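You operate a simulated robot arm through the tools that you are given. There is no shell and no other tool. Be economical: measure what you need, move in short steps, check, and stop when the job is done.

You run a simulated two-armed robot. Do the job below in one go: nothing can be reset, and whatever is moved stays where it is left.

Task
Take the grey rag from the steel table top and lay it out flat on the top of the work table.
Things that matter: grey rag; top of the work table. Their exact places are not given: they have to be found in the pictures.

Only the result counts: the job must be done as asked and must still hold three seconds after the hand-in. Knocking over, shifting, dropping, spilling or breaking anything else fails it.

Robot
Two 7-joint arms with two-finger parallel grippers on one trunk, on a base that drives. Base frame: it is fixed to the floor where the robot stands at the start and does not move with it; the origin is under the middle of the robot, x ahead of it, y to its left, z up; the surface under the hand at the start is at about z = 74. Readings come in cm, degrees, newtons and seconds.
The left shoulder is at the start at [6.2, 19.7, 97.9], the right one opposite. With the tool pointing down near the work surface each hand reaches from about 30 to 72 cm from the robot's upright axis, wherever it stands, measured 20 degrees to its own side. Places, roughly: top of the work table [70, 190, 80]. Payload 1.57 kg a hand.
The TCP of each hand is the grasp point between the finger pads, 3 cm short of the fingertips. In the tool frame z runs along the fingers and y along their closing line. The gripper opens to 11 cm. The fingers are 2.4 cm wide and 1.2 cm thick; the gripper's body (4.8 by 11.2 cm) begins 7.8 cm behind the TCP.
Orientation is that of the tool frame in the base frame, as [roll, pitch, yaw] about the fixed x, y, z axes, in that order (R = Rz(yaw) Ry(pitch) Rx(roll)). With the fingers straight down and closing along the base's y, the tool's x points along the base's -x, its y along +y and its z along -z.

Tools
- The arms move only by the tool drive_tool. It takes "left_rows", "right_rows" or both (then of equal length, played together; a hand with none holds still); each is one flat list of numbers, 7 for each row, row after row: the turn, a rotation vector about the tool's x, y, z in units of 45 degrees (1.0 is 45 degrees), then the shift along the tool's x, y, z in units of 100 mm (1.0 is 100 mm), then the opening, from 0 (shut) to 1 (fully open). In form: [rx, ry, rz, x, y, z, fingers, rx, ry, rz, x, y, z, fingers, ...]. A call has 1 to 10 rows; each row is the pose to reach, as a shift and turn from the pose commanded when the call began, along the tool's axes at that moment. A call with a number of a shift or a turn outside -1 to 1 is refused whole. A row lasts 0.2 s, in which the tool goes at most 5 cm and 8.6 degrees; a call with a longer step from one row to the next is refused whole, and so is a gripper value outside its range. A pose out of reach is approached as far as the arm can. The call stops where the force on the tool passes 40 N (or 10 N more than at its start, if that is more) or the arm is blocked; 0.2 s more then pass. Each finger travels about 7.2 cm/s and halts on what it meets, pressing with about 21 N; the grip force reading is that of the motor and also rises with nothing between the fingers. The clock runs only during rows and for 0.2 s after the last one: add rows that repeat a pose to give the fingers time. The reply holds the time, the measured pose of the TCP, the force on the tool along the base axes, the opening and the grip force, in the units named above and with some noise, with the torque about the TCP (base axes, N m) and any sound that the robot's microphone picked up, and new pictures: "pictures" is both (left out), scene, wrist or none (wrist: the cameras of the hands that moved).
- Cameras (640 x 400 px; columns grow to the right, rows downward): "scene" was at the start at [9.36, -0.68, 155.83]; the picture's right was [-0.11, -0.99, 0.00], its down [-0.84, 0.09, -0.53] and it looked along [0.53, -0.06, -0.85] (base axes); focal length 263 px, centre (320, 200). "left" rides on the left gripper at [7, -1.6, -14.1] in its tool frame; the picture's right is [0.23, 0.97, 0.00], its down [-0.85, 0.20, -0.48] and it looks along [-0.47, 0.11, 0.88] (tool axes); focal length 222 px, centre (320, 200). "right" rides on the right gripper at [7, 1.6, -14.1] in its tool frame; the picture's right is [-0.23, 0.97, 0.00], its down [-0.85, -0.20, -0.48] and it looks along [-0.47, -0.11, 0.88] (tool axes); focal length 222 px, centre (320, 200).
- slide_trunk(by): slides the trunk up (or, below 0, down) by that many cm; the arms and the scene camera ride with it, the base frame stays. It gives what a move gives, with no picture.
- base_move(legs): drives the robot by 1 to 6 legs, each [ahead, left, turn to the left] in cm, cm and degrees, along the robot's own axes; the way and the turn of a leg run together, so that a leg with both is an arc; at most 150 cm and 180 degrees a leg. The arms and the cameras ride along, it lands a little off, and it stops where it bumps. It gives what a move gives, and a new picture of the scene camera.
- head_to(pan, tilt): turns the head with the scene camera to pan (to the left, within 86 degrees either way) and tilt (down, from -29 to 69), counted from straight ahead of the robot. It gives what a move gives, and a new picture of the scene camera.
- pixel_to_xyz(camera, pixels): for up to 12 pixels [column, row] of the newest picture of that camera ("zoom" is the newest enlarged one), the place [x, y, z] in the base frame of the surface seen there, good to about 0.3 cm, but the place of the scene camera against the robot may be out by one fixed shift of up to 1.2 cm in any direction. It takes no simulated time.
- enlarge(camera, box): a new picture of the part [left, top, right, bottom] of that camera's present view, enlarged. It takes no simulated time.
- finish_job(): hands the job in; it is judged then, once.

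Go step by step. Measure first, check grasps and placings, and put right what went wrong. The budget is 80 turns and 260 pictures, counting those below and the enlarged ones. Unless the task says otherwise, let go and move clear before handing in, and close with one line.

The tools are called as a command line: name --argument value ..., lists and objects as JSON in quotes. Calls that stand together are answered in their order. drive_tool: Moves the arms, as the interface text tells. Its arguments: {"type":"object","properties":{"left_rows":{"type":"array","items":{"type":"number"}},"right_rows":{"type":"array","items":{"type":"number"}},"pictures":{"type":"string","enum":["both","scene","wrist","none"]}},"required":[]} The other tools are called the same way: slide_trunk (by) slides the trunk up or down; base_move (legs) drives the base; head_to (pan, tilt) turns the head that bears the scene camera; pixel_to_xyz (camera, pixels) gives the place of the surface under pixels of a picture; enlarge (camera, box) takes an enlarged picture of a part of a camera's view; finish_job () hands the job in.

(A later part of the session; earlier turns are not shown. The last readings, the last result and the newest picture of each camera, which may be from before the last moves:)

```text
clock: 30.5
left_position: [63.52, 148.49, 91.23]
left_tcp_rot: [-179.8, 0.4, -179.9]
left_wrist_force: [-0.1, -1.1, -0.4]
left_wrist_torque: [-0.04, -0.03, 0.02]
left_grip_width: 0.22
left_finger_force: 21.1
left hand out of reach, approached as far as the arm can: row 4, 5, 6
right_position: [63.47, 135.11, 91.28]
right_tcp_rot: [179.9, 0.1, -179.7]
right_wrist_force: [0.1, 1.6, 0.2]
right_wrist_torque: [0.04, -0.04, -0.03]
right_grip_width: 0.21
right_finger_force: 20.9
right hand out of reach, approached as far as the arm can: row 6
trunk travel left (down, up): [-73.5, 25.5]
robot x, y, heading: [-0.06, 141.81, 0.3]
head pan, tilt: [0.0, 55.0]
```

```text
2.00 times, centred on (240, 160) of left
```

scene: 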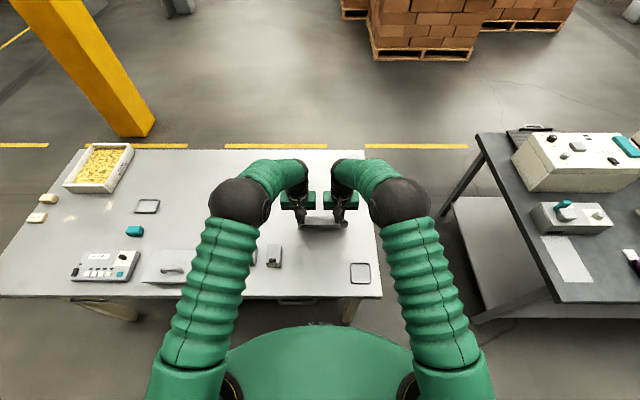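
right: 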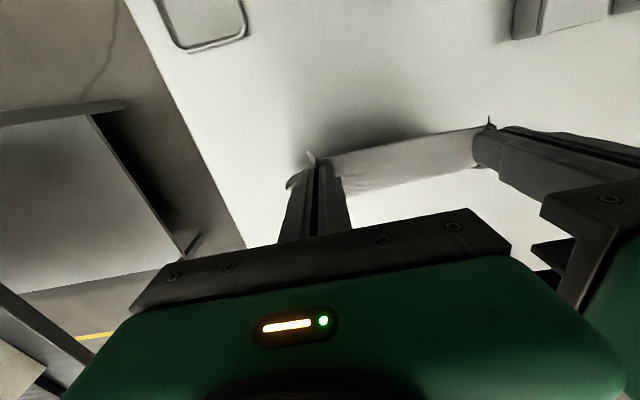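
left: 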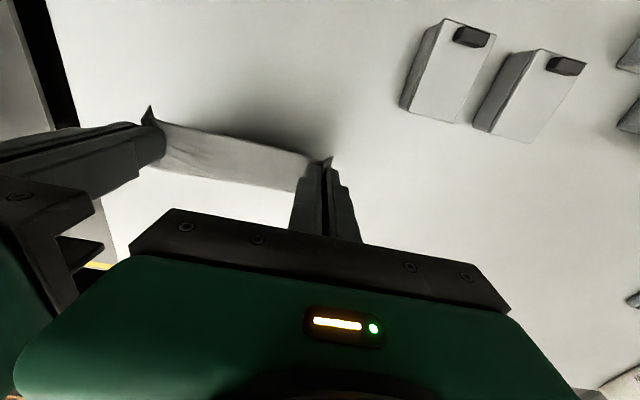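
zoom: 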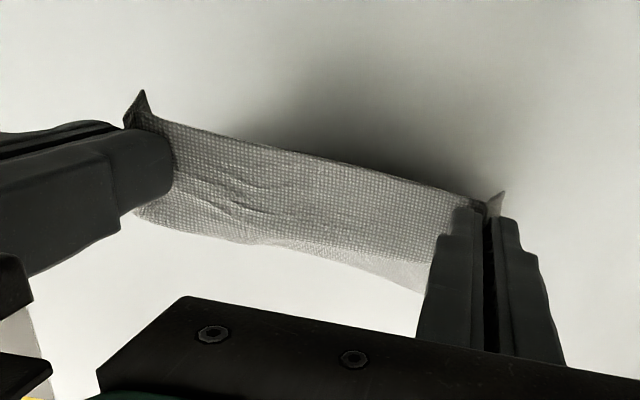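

Now the rag trails forward from the fingers, with its far edge on the table. I'll continue drawing back and down to nearly touch the table.

drive_tool --left_rows '[0, 0, 0, 0.15, 0, 0.08, 0, 0, 0, 0, 0.3, 0, 0.18, 0, 0, 0, 0, 0.42, 0, 0.3, 0, 0, 0, 0, 0.52, 0.02, 0.42, 0, 0, 0, 0, 0.6, 0.03, 0.54, 0, 0, 0, 0, 0.68, 0.03, 0.65, 0, 0, 0, 0, 0.75, 0.03, 0.74, 0]' --right_rows '[0, 0, 0, 0.15, 0, 0.08, 0, 0, 0, 0, 0.3, 0, 0.18, 0, 0, 0, 0, 0.42, 0, 0.3, 0, 0, 0, 0, 0.52, -0.02, 0.42, 0, 0, 0, 0, 0.6, -0.03, 0.54, 0, 0, 0, 0, 0.68, -0.03, 0.65, 0, 0, 0, 0, 0.75, -0.03, 0.74, 0]' --pictures "none"

enlarge --camera "scene" --box '[256, 165, 400, 255]'

enlarge --camera "left" --box '[80, 60, 400, 260]'

enlarge --camera "right" --box '[240, 60, 560, 260]'

```text
clock: 32.1
left_position: [56.15, 148.63, 83.68]
left_tcp_rot: [-179.7, 0.5, -180.0]
left_wrist_force: [0.1, -11.4, 1.1]
left_wrist_torque: [-0.34, 0.03, 0.0]
left_grip_width: 0.26
left_finger_force: 20.7
right_position: [55.95, 134.76, 83.68]
right_tcp_rot: [179.8, 0.2, -179.5]
right_wrist_force: [0.5, 11.6, 0.5]
right_wrist_torque: [0.39, 0.02, -0.08]
right_grip_width: 0.22
right_finger_force: 21.4
trunk travel left (down, up): [-73.5, 25.5]
robot x, y, heading: [-0.1, 141.33, 0.2]
head pan, tilt: [0.0, 55.0]
```

```text
4.44 times, centred on (328, 210) of scene
```

zoom: 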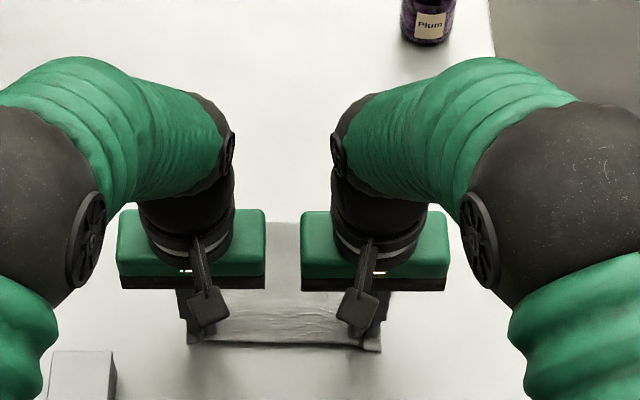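

```text
2.00 times, centred on (240, 160) of left
```

zoom: 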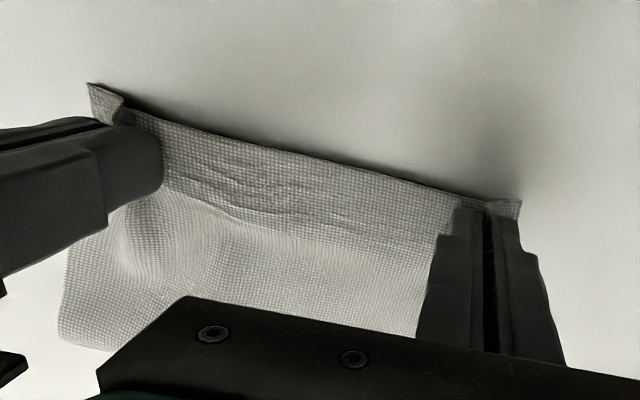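

```text
2.00 times, centred on (400, 160) of right
```

zoom: 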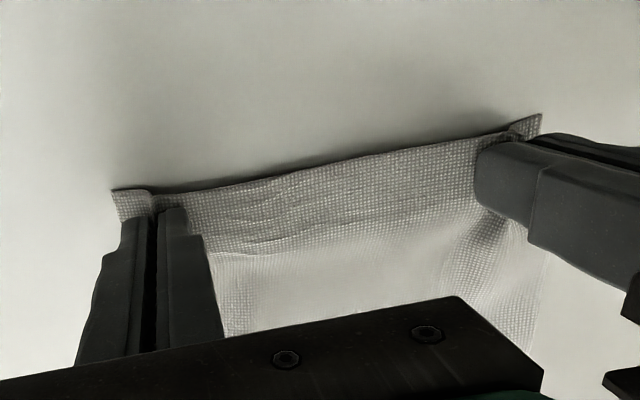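

The rag lies forward, spread over the table with just the near edge held. I'll tauten it by 1 cm, touch down, open the fingers to let the fold spread, then lift straight up.

drive_tool --left_rows '[0, 0, 0, 0.05, 0, 0.02, 0, 0, 0, 0, 0.1, 0, 0.03, 0, 0, 0, 0, 0.1, 0, 0.04, 0.03, 0, 0, 0, 0.1, 0, 0.04, 0.1, 0, 0, 0, 0.1, 0, 0.04, 0.2, 0, 0, 0, 0.1, 0, 0.04, 0.3, 0, 0, 0, 0.1, 0, 0.04, 0.3]' --right_rows '[0, 0, 0, 0.05, 0, 0.02, 0, 0, 0, 0, 0.1, 0, 0.03, 0, 0, 0, 0, 0.1, 0, 0.04, 0.03, 0, 0, 0, 0.1, 0, 0.04, 0.1, 0, 0, 0, 0.1, 0, 0.04, 0.2, 0, 0, 0, 0.1, 0, 0.04, 0.3, 0, 0, 0, 0.1, 0, 0.04, 0.3]' --pictures "wrist"

```text
clock: 33.7
left_position: [55.1, 148.66, 83.23]
left_tcp_rot: [-179.9, 0.5, -180.0]
left_wrist_force: [-0.7, 0.0, 0.6]
left_wrist_torque: [0.02, 0.0, 0.0]
left_grip_width: 3.29
left_finger_force: 0.1
right_position: [54.92, 134.76, 83.35]
right_tcp_rot: [179.9, 0.2, -179.7]
right_wrist_force: [0.0, 0.1, 1.4]
right_wrist_torque: [-0.01, 0.0, 0.0]
right_grip_width: 3.3
right_finger_force: 0.2
trunk travel left (down, up): [-73.5, 25.5]
robot x, y, heading: [0.25, 141.56, 0.1]
head pan, tilt: [0.0, 55.0]
```

right: 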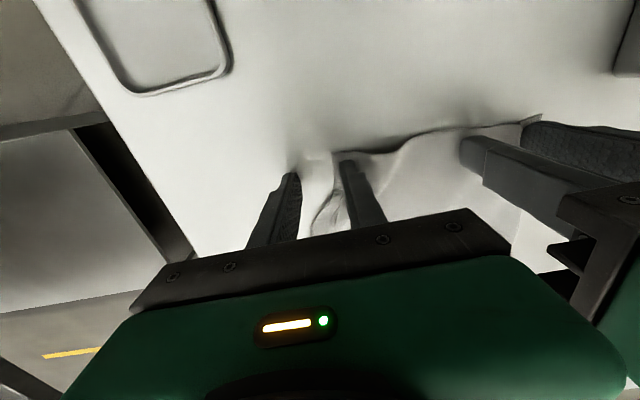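
left: 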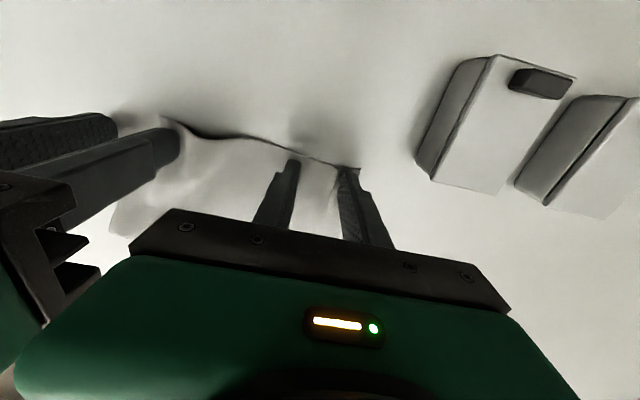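

Both hands have let go and some folds remain near the corners. I'll lift straight up and look.

drive_tool --left_rows '[0, 0, 0, 0, 0, -0.2, 0.3, 0, 0, 0, 0, 0, -0.5, 0.3, 0, 0, 0, 0, 0, -0.95, 0.3]' --right_rows '[0, 0, 0, 0, 0, -0.2, 0.3, 0, 0, 0, 0, 0, -0.5, 0.3, 0, 0, 0, 0, 0, -0.95, 0.3]' --pictures "none"

drive_tool --left_rows '[0, 0, 0, 0.3, 0.3, -0.2, 0.3, 0, 0, 0, 0.6, 0.6, -0.4, 0.3, 0, 0, 0, 0.9, 0.8, -0.5, 0.3]' --right_rows '[0, 0, 0, 0.3, -0.3, -0.2, 0.3, 0, 0, 0, 0.6, -0.6, -0.4, 0.3, 0, 0, 0, 0.9, -0.8, -0.5, 0.3]'

enlarge --camera "scene" --box '[256, 165, 400, 255]'

```text
clock: 34.5
left_position: [54.89, 148.61, 93.04]
left_tcp_rot: [-179.9, 0.5, -180.0]
left_wrist_force: [-0.1, -0.9, 0.7]
left_wrist_torque: [-0.03, -0.02, -0.02]
left_grip_width: 3.3
left_finger_force: 0.1
right_position: [54.59, 134.63, 93.03]
right_tcp_rot: [179.9, 0.2, -179.7]
right_wrist_force: [-0.4, -0.1, -0.1]
right_wrist_torque: [-0.03, 0.0, 0.02]
right_grip_width: 3.3
right_finger_force: 0.1
trunk travel left (down, up): [-73.5, 25.5]
robot x, y, heading: [-0.05, 141.23, 0.3]
head pan, tilt: [0.0, 55.0]
```

```text
clock: 35.3
left_position: [45.87, 156.81, 97.69]
left_tcp_rot: [-179.8, 0.5, -179.9]
left_wrist_force: [-0.3, -0.6, 0.5]
left_wrist_torque: [0.0, -0.05, 0.02]
left_grip_width: 3.3
left_finger_force: 0.0
right_position: [45.83, 126.77, 97.94]
right_tcp_rot: [179.9, 0.3, -179.6]
right_wrist_force: [-0.5, 0.6, 0.6]
right_wrist_torque: [0.01, -0.01, -0.02]
right_grip_width: 3.3
right_finger_force: 0.0
trunk travel left (down, up): [-73.5, 25.5]
robot x, y, heading: [-0.14, 141.14, -0.0]
head pan, tilt: [0.0, 55.0]
```

scene: 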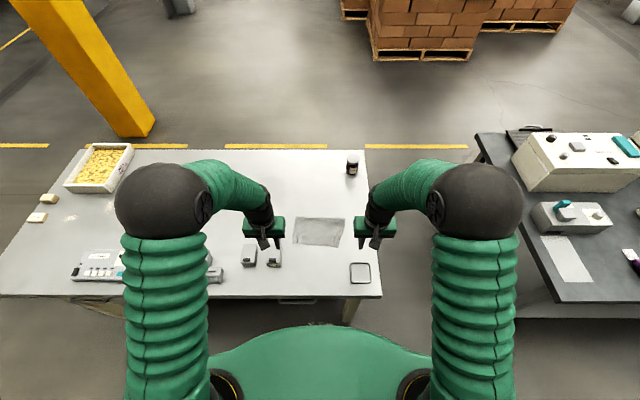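
right: 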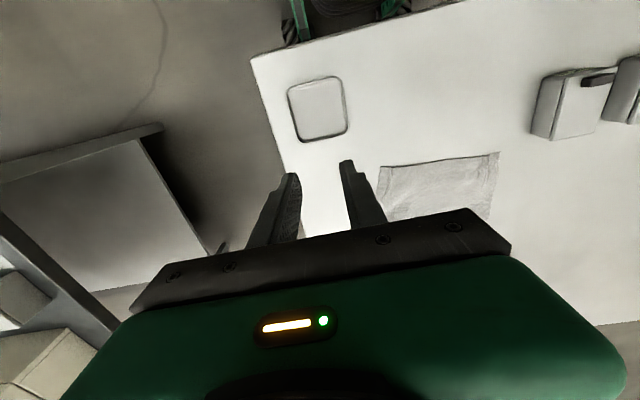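
left: 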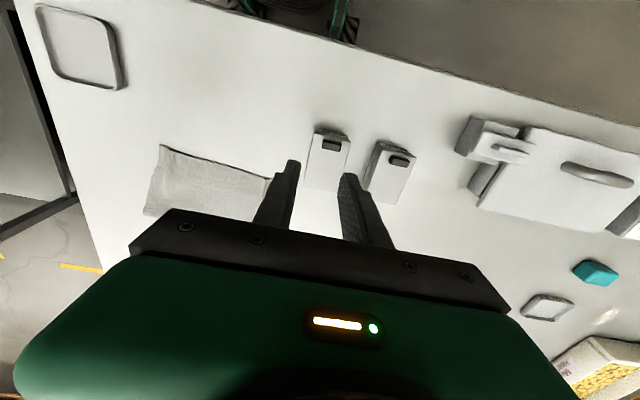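

```text
4.44 times, centred on (328, 210) of scene
```

zoom: 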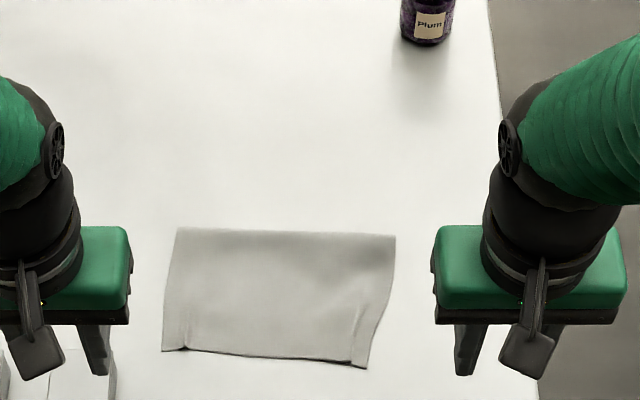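

The rag now lies spread on the work table with only slight wrinkles near the two near corners. I'll measure its corners and heights.

pixel_to_xyz --camera "zoom" --pixels '[[179, 230], [394, 237], [365, 366], [164, 350], [280, 290], [185, 344], [355, 345], [350, 358], [372, 320], [280, 234], [270, 352], [280, 385]]'

enlarge --camera "right" --box '[340, 120, 540, 245]'

```text
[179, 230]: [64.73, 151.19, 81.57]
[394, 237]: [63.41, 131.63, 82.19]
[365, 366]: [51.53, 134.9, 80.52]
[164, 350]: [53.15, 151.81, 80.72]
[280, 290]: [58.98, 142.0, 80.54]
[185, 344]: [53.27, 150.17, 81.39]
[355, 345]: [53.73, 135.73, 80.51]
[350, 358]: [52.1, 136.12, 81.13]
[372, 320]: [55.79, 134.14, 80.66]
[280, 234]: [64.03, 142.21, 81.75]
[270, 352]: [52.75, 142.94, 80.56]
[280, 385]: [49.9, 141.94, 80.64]
```

```text
3.20 times, centred on (440, 182) of right
```

zoom: 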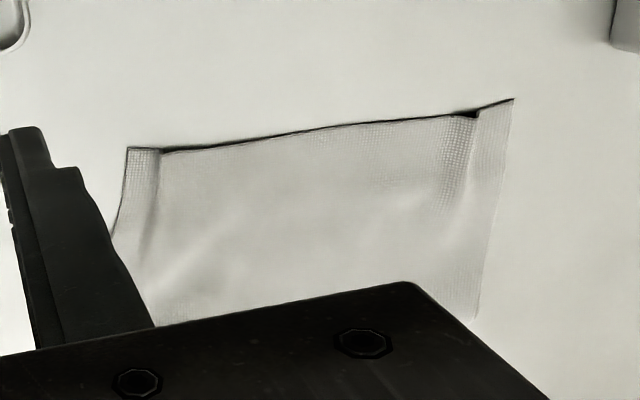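

The rag is only 12–12.5 cm deep against 14.5 before, and its far edge stands 1.2–1.7 cm high at (280,234), so the far hem seems tucked under. I'll move the left hand forward and high to view that edge from above, with the right hand back out of the way.

drive_tool --left_rows '[0, 0, 0, -0.3, 0, -0.2, 0.3, 0, 0, 0, -0.6, 0, -0.5, 0.3, 0, 0, 0, -0.9, 0.0, -0.8, 0.3, 0, 0, 0, -1.0, 0, -1.0, 0.3]' --pictures "none"

drive_tool --left_rows '[0, 0, 0, -0.4, 0, 0, 0.3, 0, 0, 0, -0.8, 0, 0, 0.3]'

enlarge --camera "left" --box '[100, 50, 420, 250]'

```text
clock: 36.3
left_position: [55.95, 157.0, 107.83]
left_tcp_rot: [-179.8, 0.4, -179.9]
left_wrist_force: [-0.7, -0.1, 0.0]
left_wrist_torque: [-0.02, -0.02, -0.01]
left_grip_width: 3.3
left_finger_force: 0.1
right_position: [45.91, 126.74, 97.93]
right_tcp_rot: [179.9, 0.1, -179.7]
right_wrist_force: [0.4, 0.3, -0.3]
right_wrist_torque: [-0.01, -0.01, 0.0]
right_grip_width: 3.3
right_finger_force: 0.1
trunk travel left (down, up): [-73.5, 25.5]
robot x, y, heading: [0.13, 141.38, 0.1]
head pan, tilt: [0.0, 55.0]
```

```text
clock: 36.9
left_position: [64.26, 156.89, 107.62]
left_tcp_rot: [-179.8, 0.3, -179.9]
left_wrist_force: [0.7, 0.3, -0.5]
left_wrist_torque: [0.0, 0.0, 0.01]
left_grip_width: 3.29
left_finger_force: 0.1
right_position: [46.16, 126.67, 97.83]
right_tcp_rot: [180.0, 0.0, -179.7]
right_wrist_force: [-0.1, -0.3, -0.9]
right_wrist_torque: [0.0, 0.01, 0.0]
right_grip_width: 3.3
right_finger_force: 0.0
trunk travel left (down, up): [-73.5, 25.5]
robot x, y, heading: [-0.08, 141.41, 0.4]
head pan, tilt: [0.0, 55.0]
```

scene: 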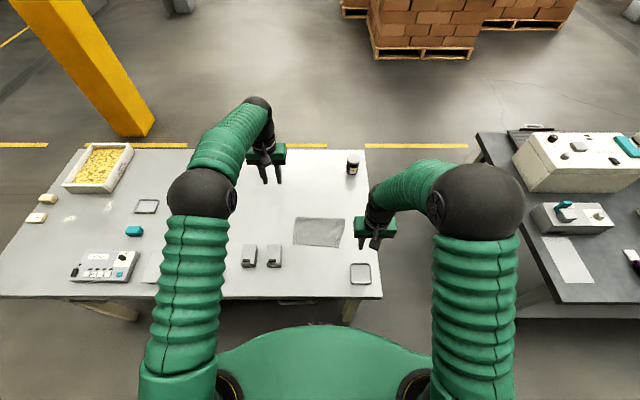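
left: 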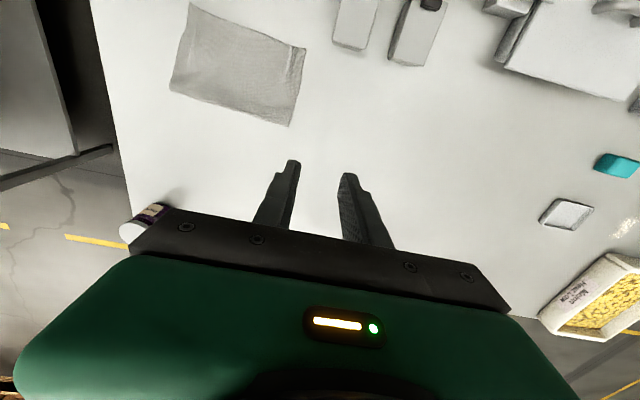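

```text
2.00 times, centred on (260, 150) of left
```

zoom: 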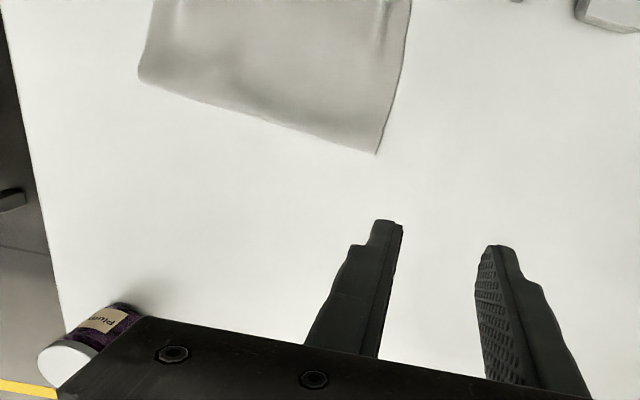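

enlarge --camera "left" --box '[150, 0, 326, 110]'

pixel_to_xyz --camera "left" --pixels '[[190, 4], [305, 49], [289, 124], [170, 88], [200, 97], [230, 105], [260, 114], [275, 118], [225, 90], [255, 100], [250, 60], [185, 75]]'

```text
3.64 times, centred on (238, 55) of left
```

zoom: 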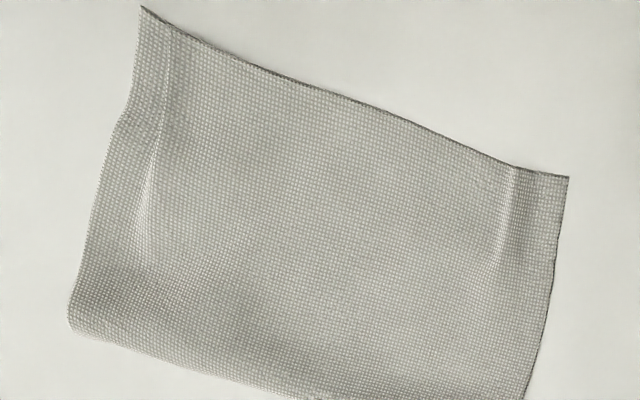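

```text
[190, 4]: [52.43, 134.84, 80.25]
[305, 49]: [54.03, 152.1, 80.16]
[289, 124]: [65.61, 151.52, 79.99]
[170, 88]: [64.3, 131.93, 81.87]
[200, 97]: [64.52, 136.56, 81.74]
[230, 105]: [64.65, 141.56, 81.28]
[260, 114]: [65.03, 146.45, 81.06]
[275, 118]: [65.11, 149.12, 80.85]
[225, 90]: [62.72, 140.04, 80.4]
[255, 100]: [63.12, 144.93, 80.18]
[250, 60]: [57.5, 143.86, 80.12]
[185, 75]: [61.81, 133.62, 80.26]
```

The far hem is indeed tucked under: it stands at z 81.9 on the right side and tapers to flat at the left corner (65.6,151.5). I'll regrasp the near corners and lay the rag again without dragging it forward while low. First both hands go above (55,149.4) and (54.5,136.2).

drive_tool --left_rows '[0, 0, 0, 0.22, -0.18, 0.24, 0.25, 0, 0, 0, 0.44, -0.36, 0.48, 0.25, 0, 0, 0, 0.66, -0.55, 0.72, 0.25, 0, 0, 0, 0.89, -0.75, 0.96, 0.25]' --right_rows '[0, 0, 0, -0.21, 0.24, 0, 0.25, 0, 0, 0, -0.42, 0.48, 0, 0.25, 0, 0, 0, -0.63, 0.72, 0, 0.25, 0, 0, 0, -0.84, 0.95, 0, 0.25]' --pictures "none"

drive_tool --left_rows '[0, 0, 0, 0, 0, 0.4, 0.25, 0, 0, 0, 0, 0, 0.8, 0.25, 0, 0, 0, 0, 0, 1.0, 0.25]' --right_rows '[0, 0, 0, 0, 0, 0.4, 0.25, 0, 0, 0, 0, 0, 0.8, 0.25, 0, 0, 0, 0, 0, 1.0, 0.25]'

```text
clock: 37.9
left_position: [55.2, 149.37, 98.25]
left_tcp_rot: [-179.8, 0.5, -179.9]
left_wrist_force: [-0.8, 0.6, 0.2]
left_wrist_torque: [-0.02, 0.0, 0.01]
left_grip_width: 2.78
left_finger_force: 0.0
right_position: [54.51, 136.17, 97.81]
right_tcp_rot: [179.9, 0.0, -179.7]
right_wrist_force: [-0.1, -0.6, -0.3]
right_wrist_torque: [-0.05, 0.04, 0.01]
right_grip_width: 2.73
right_finger_force: 0.0
trunk travel left (down, up): [-73.5, 25.5]
robot x, y, heading: [0.19, 141.23, 0.2]
head pan, tilt: [0.0, 55.0]
```

```text
clock: 38.7
left_position: [55.23, 149.21, 88.28]
left_tcp_rot: [-179.8, 0.5, -179.9]
left_wrist_force: [-1.0, 0.0, -0.6]
left_wrist_torque: [0.0, -0.03, -0.01]
left_grip_width: 2.73
left_finger_force: 0.1
right_position: [54.31, 136.3, 88.06]
right_tcp_rot: [179.9, 0.0, -179.7]
right_wrist_force: [-0.4, -0.4, 0.2]
right_wrist_torque: [0.02, -0.02, 0.02]
right_grip_width: 2.74
right_finger_force: 0.1
trunk travel left (down, up): [-73.5, 25.5]
robot x, y, heading: [0.26, 141.22, 0.2]
head pan, tilt: [0.0, 55.0]
```

scene: 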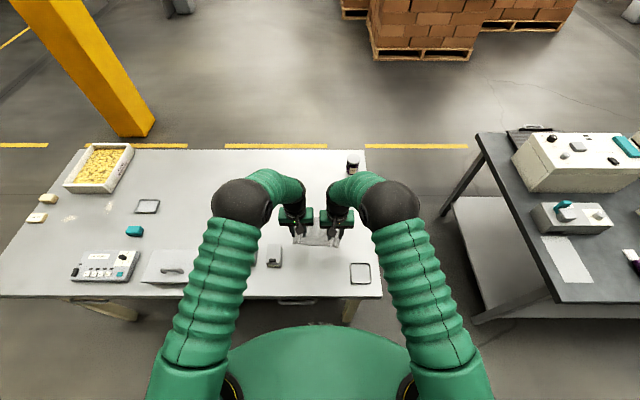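
right: 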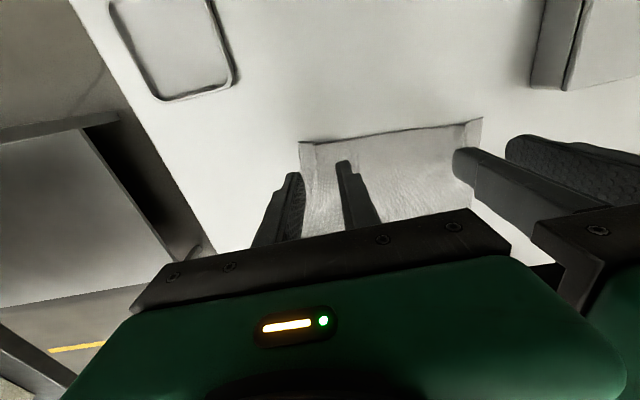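
left: 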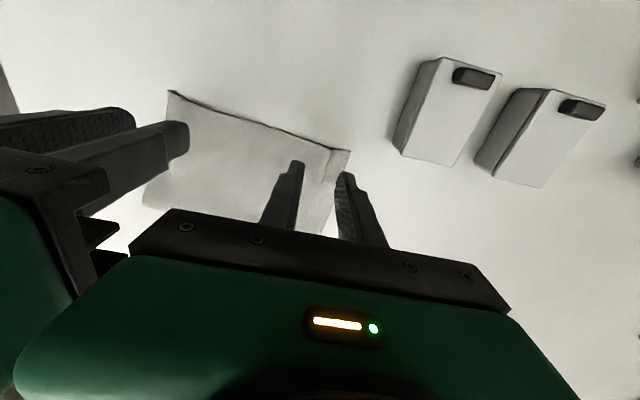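

The fingers straddle the near corners. I'll press down lightly (TCP ≈83.0) and pinch both.

drive_tool --left_rows '[0, 0, 0, 0, 0, 0.3, 0.25, 0, 0, 0, 0, 0, 0.48, 0.25, 0, 0, 0, 0, 0, 0.53, 0.25, 0, 0, 0, 0, 0, 0.53, 0.1, 0, 0, 0, 0, 0, 0.53, 0, 0, 0, 0, 0, 0, 0.53, 0, 0, 0, 0, 0, 0, 0.53, 0]' --right_rows '[0, 0, 0, 0, 0, 0.3, 0.25, 0, 0, 0, 0, 0, 0.46, 0.25, 0, 0, 0, 0, 0, 0.51, 0.25, 0, 0, 0, 0, 0, 0.51, 0.1, 0, 0, 0, 0, 0, 0.51, 0, 0, 0, 0, 0, 0, 0.51, 0, 0, 0, 0, 0, 0, 0.51, 0]' --pictures "wrist"

```text
clock: 40.5
left_position: [55.27, 149.2, 83.07]
left_tcp_rot: [-179.6, 0.7, -179.9]
left_wrist_force: [-1.8, -1.8, 13.4]
left_wrist_torque: [0.03, 0.12, 0.02]
left_grip_width: 0.23
left_finger_force: 21.1
right_position: [54.46, 136.5, 83.18]
right_tcp_rot: [179.7, 0.5, -179.6]
right_wrist_force: [-2.2, 2.6, 17.1]
right_wrist_torque: [0.08, 0.11, -0.04]
right_grip_width: 0.26
right_finger_force: 21.0
trunk travel left (down, up): [-73.5, 25.5]
robot x, y, heading: [-0.3, 141.42, 0.1]
head pan, tilt: [0.0, 55.0]
stopped in row 7 (right hand): the force on the tool passed its limit at 41 N (the readings are from after the stop); the commanded pose is now the measured one
```

right: 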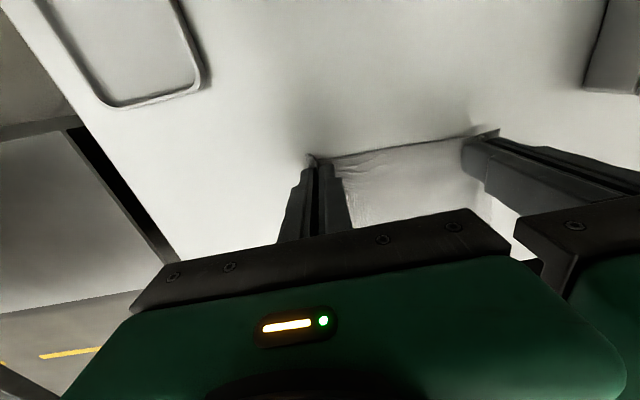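
left: 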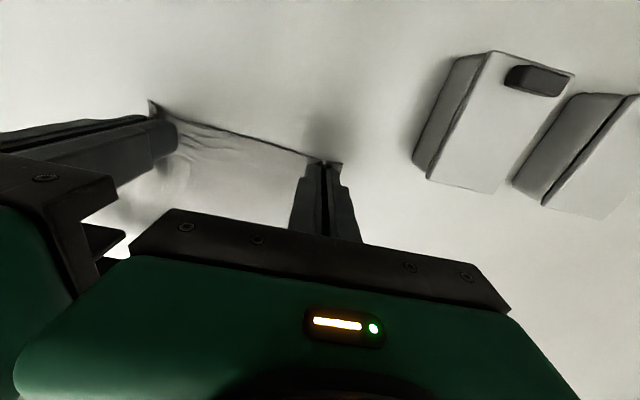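

Both corners are pinched again. I'll lift straight up well clear so the hem drops free, then move forward while high and pause.

drive_tool --left_rows '[0, 0, 0, 0, 0, -0.2, 0, 0, 0, 0, 0, 0, -0.5, 0, 0, 0, 0, 0, 0, -0.8, 0, 0, 0, 0, 0, 0, -1.0, 0]' --right_rows '[0, 0, 0, 0, 0, -0.2, 0, 0, 0, 0, 0, 0, -0.5, 0, 0, 0, 0, 0, 0, -0.8, 0, 0, 0, 0, 0, 0, -1.0, 0]' --pictures "none"

drive_tool --left_rows '[0, 0, 0, 0, 0, -0.3, 0, 0, 0, 0, -0.1, 0, -0.6, 0, 0, 0, 0, -0.4, 0, -0.8, 0, 0, 0, 0, -0.7, 0, -0.8, 0, 0, 0, 0, -0.9, 0, -0.8, 0, 0, 0, 0, -1.0, 0, -0.8, 0, 0, 0, 0, -1.0, 0, -0.8, 0, 0, 0, 0, -1.0, 0, -0.8, 0]' --right_rows '[0, 0, 0, 0, 0, -0.3, 0, 0, 0, 0, -0.1, 0, -0.6, 0, 0, 0, 0, -0.4, 0, -0.8, 0, 0, 0, 0, -0.7, 0, -0.8, 0, 0, 0, 0, -0.9, 0, -0.8, 0, 0, 0, 0, -1.0, 0, -0.8, 0, 0, 0, 0, -1.0, 0, -0.8, 0, 0, 0, 0, -1.0, 0, -0.8, 0]'

enlarge --camera "scene" --box '[256, 145, 400, 235]'

```text
clock: 41.5
left_position: [55.19, 149.15, 93.09]
left_tcp_rot: [-179.7, 0.5, 180.0]
left_wrist_force: [-1.3, -8.6, 0.0]
left_wrist_torque: [-0.26, 0.04, 0.05]
left_grip_width: 0.23
left_finger_force: 20.6
right_position: [54.43, 136.23, 92.93]
right_tcp_rot: [179.7, 0.3, -179.6]
right_wrist_force: [0.2, 8.9, -0.1]
right_wrist_torque: [0.24, -0.02, -0.02]
right_grip_width: 0.27
right_finger_force: 21.1
trunk travel left (down, up): [-73.5, 25.5]
robot x, y, heading: [0.28, 141.45, 0.3]
head pan, tilt: [0.0, 55.0]
```

```text
clock: 43.3
left_position: [65.11, 149.18, 101.0]
left_tcp_rot: [-179.7, 0.5, 180.0]
left_wrist_force: [-1.0, -10.3, 0.2]
left_wrist_torque: [-0.31, 0.04, 0.0]
left_grip_width: 0.22
left_finger_force: 20.9
right_position: [64.47, 136.34, 101.03]
right_tcp_rot: [179.8, 0.2, -179.6]
right_wrist_force: [0.7, 11.3, 0.4]
right_wrist_torque: [0.36, -0.03, -0.05]
right_grip_width: 0.27
right_finger_force: 21.5
trunk travel left (down, up): [-73.5, 25.5]
robot x, y, heading: [-0.14, 141.41, 0.4]
head pan, tilt: [0.0, 55.0]
```

scene: 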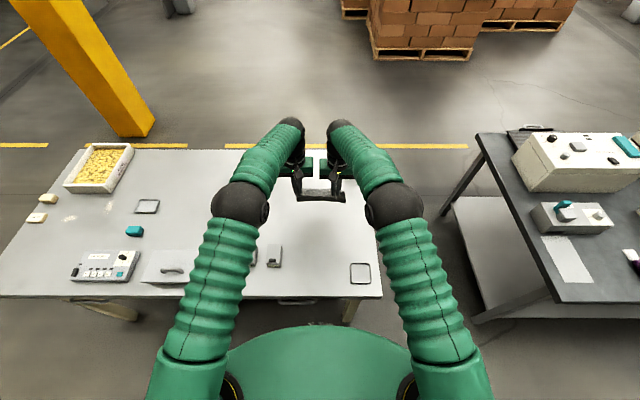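
right: 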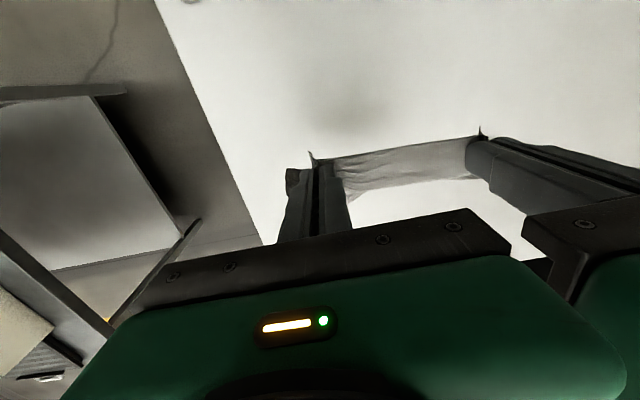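
left: 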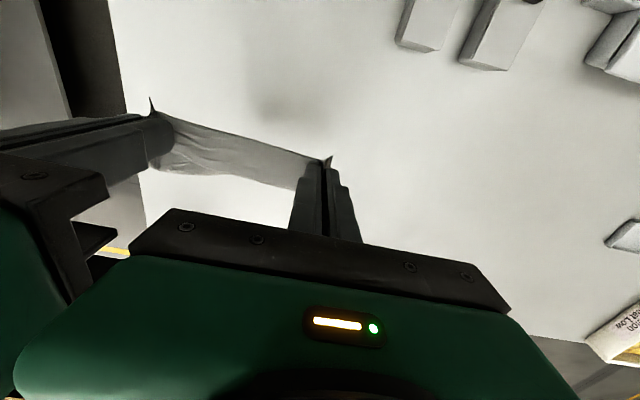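

```text
4.44 times, centred on (328, 190) of scene
```

zoom: 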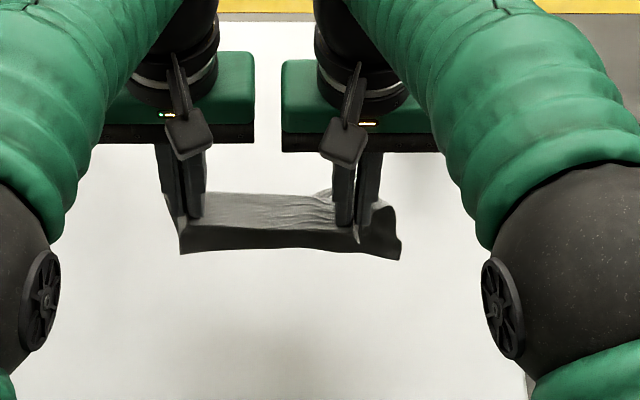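

The rag hangs down freely, with its lower edge at (185,252)–(395,257) in the enlarged picture. I'll measure it to know the touch height.

pixel_to_xyz --camera "zoom" --pixels '[[185, 249], [220, 247], [270, 243], [310, 243], [350, 243], [395, 254], [270, 232], [270, 222], [390, 225], [270, 200]]'

```text
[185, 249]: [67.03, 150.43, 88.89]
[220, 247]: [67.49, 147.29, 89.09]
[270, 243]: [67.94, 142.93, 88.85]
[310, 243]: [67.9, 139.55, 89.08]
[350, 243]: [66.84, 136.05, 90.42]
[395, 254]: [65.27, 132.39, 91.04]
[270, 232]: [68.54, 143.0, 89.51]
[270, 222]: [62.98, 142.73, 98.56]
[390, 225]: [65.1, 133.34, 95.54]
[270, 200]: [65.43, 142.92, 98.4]
```

The lower edge is 12 cm below the TCP and ahead of the hands at x≈67.5, so it touches at TCP ≈92.5. I'll lower to just above, settle, then draw back as soon as it touches.

drive_tool --left_rows '[0, 0, 0, 0, 0, 0.3, 0, 0, 0, 0, 0, 0, 0.6, 0, 0, 0, 0, 0, 0, 0.78, 0, 0, 0, 0, 0, 0, 0.78, 0, 0, 0, 0, 0, 0, 0.78, 0, 0, 0, 0, 0.08, 0, 0.84, 0, 0, 0, 0, 0.2, 0, 0.9, 0, 0, 0, 0, 0.32, 0, 0.96, 0, 0, 0, 0, 0.4, 0, 1.0, 0]' --right_rows '[0, 0, 0, 0, 0, 0.3, 0, 0, 0, 0, 0, 0, 0.6, 0, 0, 0, 0, 0, 0, 0.78, 0, 0, 0, 0, 0, 0, 0.78, 0, 0, 0, 0, 0, 0, 0.78, 0, 0, 0, 0, 0.08, 0, 0.84, 0, 0, 0, 0, 0.2, 0, 0.9, 0, 0, 0, 0, 0.32, 0, 0.96, 0, 0, 0, 0, 0.4, 0, 1.0, 0]' --pictures "none"

enlarge --camera "scene" --box '[256, 165, 400, 255]'

enlarge --camera "left" --box '[80, 60, 400, 260]'

```text
clock: 45.3
left_position: [61.16, 149.18, 91.05]
left_tcp_rot: [-179.7, 0.6, 180.0]
left_wrist_force: [-0.2, -8.6, -0.1]
left_wrist_torque: [-0.28, 0.02, 0.04]
left_grip_width: 0.2
left_finger_force: 21.1
right_position: [60.48, 136.35, 90.99]
right_tcp_rot: [179.7, 0.4, -179.8]
right_wrist_force: [0.7, 9.0, -0.3]
right_wrist_torque: [0.29, -0.01, -0.05]
right_grip_width: 0.27
right_finger_force: 20.7
trunk travel left (down, up): [-73.5, 25.5]
robot x, y, heading: [0.27, 141.21, 0.4]
head pan, tilt: [0.0, 55.0]
```

```text
4.44 times, centred on (328, 210) of scene
```

zoom: 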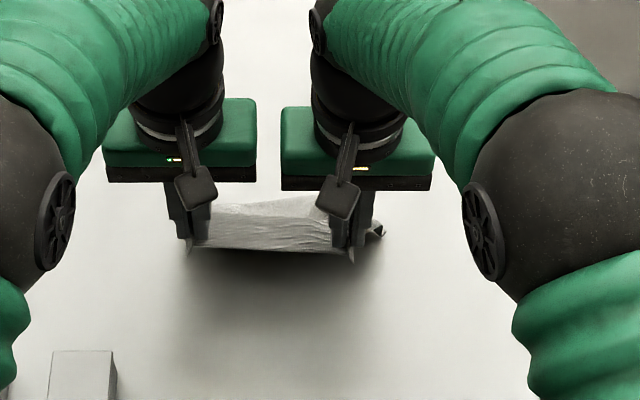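

```text
2.00 times, centred on (240, 160) of left
```

zoom: 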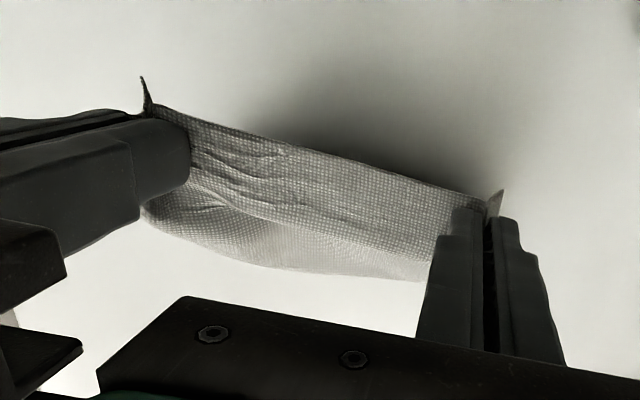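

The rag is trailing forward on the table. I'll draw straight back 3 cm at this height so its far edge trails out straight, and look.

drive_tool --left_rows '[0, 0, 0, 0.1, 0, 0, 0, 0, 0, 0, 0.2, 0, 0, 0, 0, 0, 0, 0.3, 0, 0.02, 0, 0, 0, 0, 0.3, 0, 0.02, 0]' --right_rows '[0, 0, 0, 0.1, 0, 0, 0, 0, 0, 0, 0.2, 0, 0, 0, 0, 0, 0, 0.3, 0, 0.02, 0, 0, 0, 0, 0.3, 0, 0.02, 0]' --pictures "none"

enlarge --camera "left" --box '[80, 60, 400, 260]'

pixel_to_xyz --camera "zoom" --pixels '[[160, 215], [200, 230], [230, 250], [270, 262], [330, 270], [400, 275], [230, 230], [270, 240], [330, 250], [270, 200]]'

```text
clock: 46.3
left_position: [58.13, 149.13, 90.82]
left_tcp_rot: [-179.7, 0.5, -179.9]
left_wrist_force: [-0.9, -8.3, -0.4]
left_wrist_torque: [-0.23, 0.03, 0.03]
left_grip_width: 0.21
left_finger_force: 21.2
right_position: [57.53, 136.4, 90.76]
right_tcp_rot: [179.6, 0.3, -179.6]
right_wrist_force: [0.8, 8.0, -0.1]
right_wrist_torque: [0.25, -0.05, -0.04]
right_grip_width: 0.26
right_finger_force: 20.9
trunk travel left (down, up): [-73.5, 25.5]
robot x, y, heading: [-0.07, 141.42, 0.4]
head pan, tilt: [0.0, 55.0]
```

```text
2.00 times, centred on (240, 160) of left
```

zoom: 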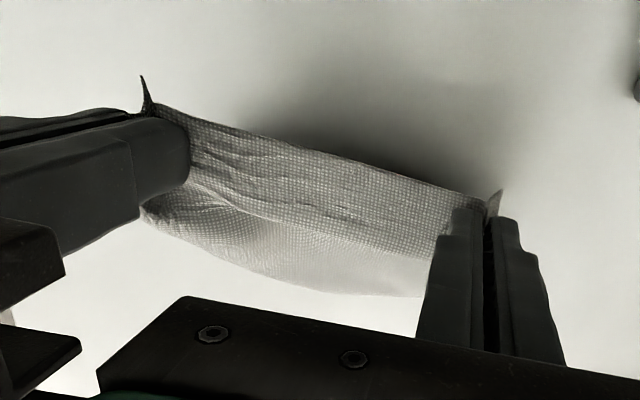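

```text
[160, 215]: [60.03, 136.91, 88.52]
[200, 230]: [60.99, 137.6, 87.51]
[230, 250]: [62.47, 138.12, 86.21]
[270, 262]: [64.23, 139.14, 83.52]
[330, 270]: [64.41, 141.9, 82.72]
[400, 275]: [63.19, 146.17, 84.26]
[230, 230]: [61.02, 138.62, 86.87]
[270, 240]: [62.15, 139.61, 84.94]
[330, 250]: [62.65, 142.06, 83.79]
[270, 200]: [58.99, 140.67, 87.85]
```

The rag runs down and forward to about (64.4, 142, 82.7), trailing properly. I'll continue the arc back and down to the table.

drive_tool --left_rows '[0, 0, 0, 0.15, 0, 0.08, 0, 0, 0, 0, 0.28, 0, 0.18, 0, 0, 0, 0, 0.38, 0, 0.3, 0, 0, 0, 0, 0.45, 0, 0.42, 0, 0, 0, 0, 0.5, 0, 0.54, 0, 0, 0, 0, 0.55, 0, 0.64, 0, 0, 0, 0, 0.6, 0, 0.71, 0]' --right_rows '[0, 0, 0, 0.15, 0, 0.08, 0, 0, 0, 0, 0.28, 0, 0.18, 0, 0, 0, 0, 0.38, 0, 0.3, 0, 0, 0, 0, 0.45, 0, 0.42, 0, 0, 0, 0, 0.5, 0, 0.54, 0, 0, 0, 0, 0.55, 0, 0.64, 0, 0, 0, 0, 0.6, 0, 0.71, 0]' --pictures "none"

enlarge --camera "scene" --box '[256, 165, 400, 255]'

enlarge --camera "left" --box '[80, 60, 400, 260]'

enlarge --camera "right" --box '[240, 60, 560, 260]'

```text
clock: 47.9
left_position: [52.4, 149.19, 83.6]
left_tcp_rot: [-179.8, 0.5, -179.9]
left_wrist_force: [-0.8, -8.6, 0.0]
left_wrist_torque: [-0.23, 0.04, 0.03]
left_grip_width: 0.22
left_finger_force: 21.0
right_position: [51.5, 136.44, 83.69]
right_tcp_rot: [179.6, 0.4, -179.6]
right_wrist_force: [-0.4, 9.2, 0.0]
right_wrist_torque: [0.32, -0.02, -0.02]
right_grip_width: 0.29
right_finger_force: 21.3
trunk travel left (down, up): [-73.5, 25.5]
robot x, y, heading: [0.05, 141.94, 0.5]
head pan, tilt: [0.0, 55.0]
```

```text
4.44 times, centred on (328, 210) of scene
```

zoom: 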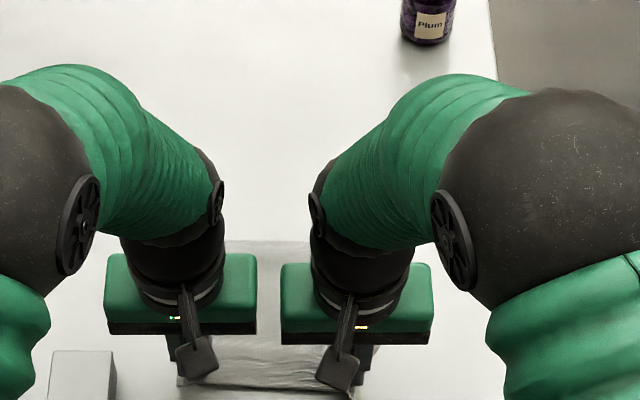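

```text
2.00 times, centred on (240, 160) of left
```

zoom: 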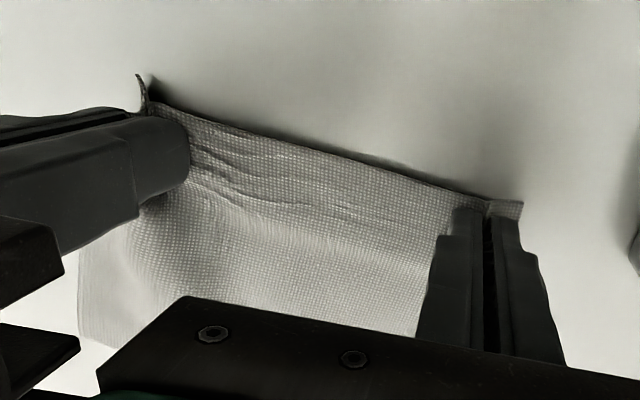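

```text
2.00 times, centred on (400, 160) of right
```

zoom: 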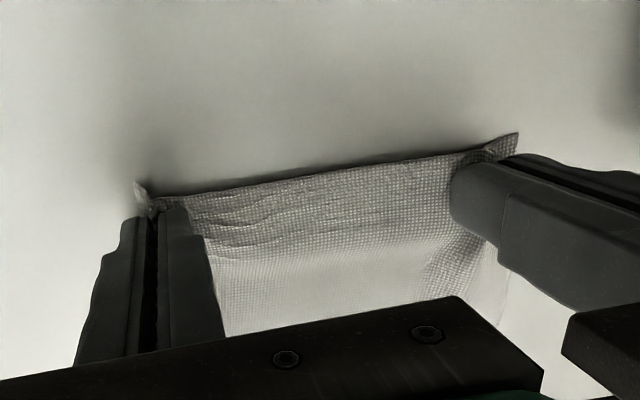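

The rag is laid again; I'll measure its far edge at (270,243) before releasing.

enlarge --camera "scene" --box '[290, 200, 354, 240]'

pixel_to_xyz --camera "zoom" --pixels '[[250, 180], [250, 195], [250, 210], [250, 230], [300, 210], [340, 210], [200, 210], [300, 195]]'

```text
10.00 times, centred on (322, 220) of scene
```

zoom: 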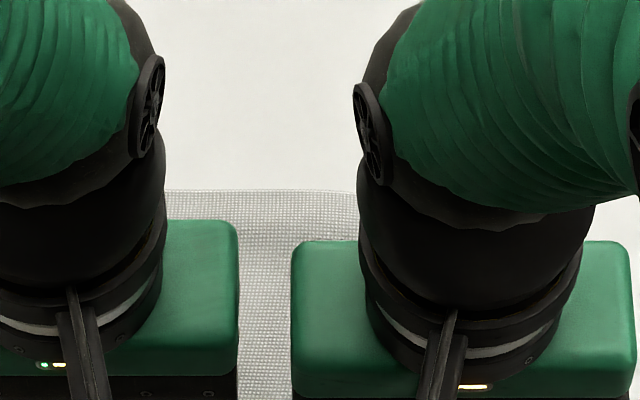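

```text
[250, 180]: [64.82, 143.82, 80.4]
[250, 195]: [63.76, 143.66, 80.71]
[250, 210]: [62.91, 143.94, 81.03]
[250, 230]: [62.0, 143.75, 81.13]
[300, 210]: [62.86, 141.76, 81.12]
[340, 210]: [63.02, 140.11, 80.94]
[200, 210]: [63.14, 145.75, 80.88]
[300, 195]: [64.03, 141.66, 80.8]
```

The far edge is now flat (z 80.7 at x≈64), about 13–14 cm from the near edge. I'll tauten slightly, touch down, release and lift.

drive_tool --left_rows '[0, 0, 0, 0.03, 0, 0.02, 0, 0, 0, 0, 0.05, 0, 0.04, 0, 0, 0, 0, 0.05, 0, 0.04, 0.03, 0, 0, 0, 0.05, 0, 0.04, 0.08, 0, 0, 0, 0.05, 0, 0.04, 0.14, 0, 0, 0, 0.05, 0, 0.04, 0.22, 0, 0, 0, 0.05, 0, 0.04, 0.3, 0, 0, 0, 0.05, 0, 0.04, 0.3, 0, 0, 0, 0.05, 0, -0.2, 0.3, 0, 0, 0, 0.05, 0, -0.6, 0.3]' --right_rows '[0, 0, 0, 0.03, 0, 0.02, 0, 0, 0, 0, 0.05, 0, 0.04, 0, 0, 0, 0, 0.05, 0, 0.04, 0.03, 0, 0, 0, 0.05, 0, 0.04, 0.08, 0, 0, 0, 0.05, 0, 0.04, 0.14, 0, 0, 0, 0.05, 0, 0.04, 0.22, 0, 0, 0, 0.05, 0, 0.04, 0.3, 0, 0, 0, 0.05, 0, 0.04, 0.3, 0, 0, 0, 0.05, 0, -0.2, 0.3, 0, 0, 0, 0.05, 0, -0.6, 0.3]' --pictures "none"

drive_tool --left_rows '[0, 0, 0, 0, 0.2, -0.4, 0.3, 0, 0, 0, 0.1, 0.5, -0.7, 0.3, 0, 0, 0, 0.2, 0.9, -0.7, 0.3]' --right_rows '[0, 0, 0, 0, -0.2, -0.4, 0.3, 0, 0, 0, 0.1, -0.5, -0.7, 0.3, 0, 0, 0, 0.2, -0.9, -0.7, 0.3]'

enlarge --camera "scene" --box '[256, 185, 400, 275]'

pixel_to_xyz --camera "zoom" --pixels '[[280, 150], [280, 170], [280, 200], [280, 250], [200, 160], [350, 160], [200, 250], [350, 250]]'

```text
clock: 50.1
left_position: [51.41, 149.15, 89.8]
left_tcp_rot: [-179.8, 0.6, -179.9]
left_wrist_force: [-1.4, -0.2, -0.2]
left_wrist_torque: [-0.01, -0.02, 0.03]
left_grip_width: 3.28
left_finger_force: 0.2
right_position: [50.62, 136.37, 89.78]
right_tcp_rot: [179.8, 0.4, -179.5]
right_wrist_force: [-0.1, -0.5, 0.5]
right_wrist_torque: [-0.03, -0.05, -0.03]
right_grip_width: 3.28
right_finger_force: 0.0
trunk travel left (down, up): [-73.5, 25.5]
robot x, y, heading: [-0.06, 141.08, 0.1]
head pan, tilt: [0.0, 55.0]
```

```text
clock: 50.9
left_position: [49.69, 158.16, 96.55]
left_tcp_rot: [-179.7, 0.5, 180.0]
left_wrist_force: [-0.2, -0.2, -0.2]
left_wrist_torque: [0.0, 0.03, 0.01]
left_grip_width: 3.27
left_finger_force: 0.1
right_position: [49.06, 127.28, 96.47]
right_tcp_rot: [179.7, 0.2, -179.6]
right_wrist_force: [0.4, 0.3, -1.2]
right_wrist_torque: [-0.02, 0.0, 0.02]
right_grip_width: 3.3
right_finger_force: 0.0
trunk travel left (down, up): [-73.5, 25.5]
robot x, y, heading: [-0.02, 141.41, 0.2]
head pan, tilt: [0.0, 55.0]
```

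scene: 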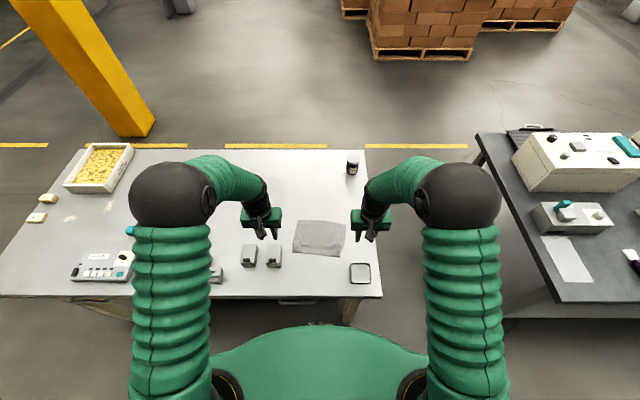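
right: 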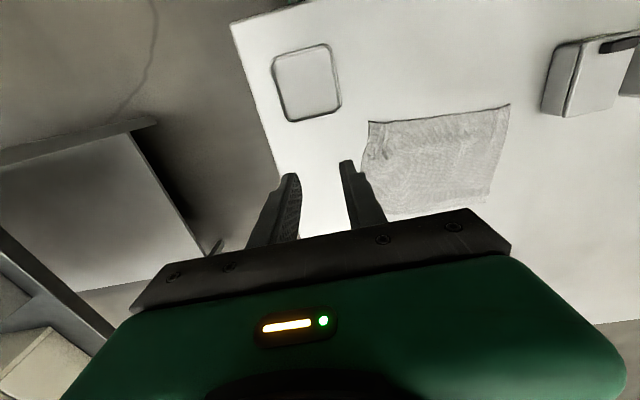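
left: 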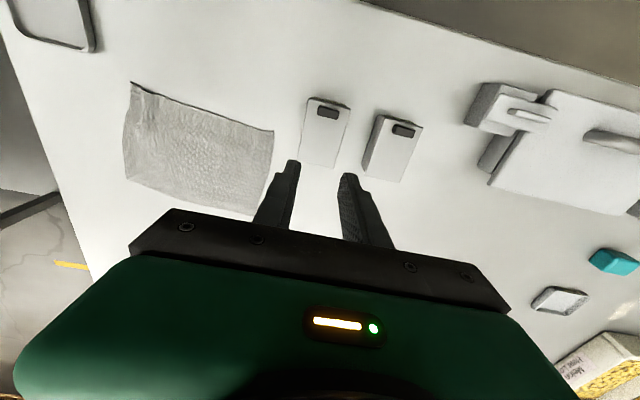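

```text
4.44 times, centred on (328, 230) of scene
```

zoom: 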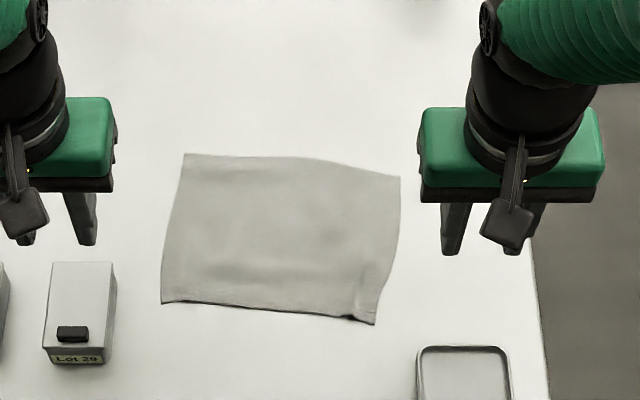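

```text
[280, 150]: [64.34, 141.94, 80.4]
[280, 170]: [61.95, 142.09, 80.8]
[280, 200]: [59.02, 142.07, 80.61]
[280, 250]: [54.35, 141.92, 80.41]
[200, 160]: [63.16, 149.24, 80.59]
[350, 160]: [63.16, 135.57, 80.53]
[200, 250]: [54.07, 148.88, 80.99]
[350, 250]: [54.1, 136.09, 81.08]
```

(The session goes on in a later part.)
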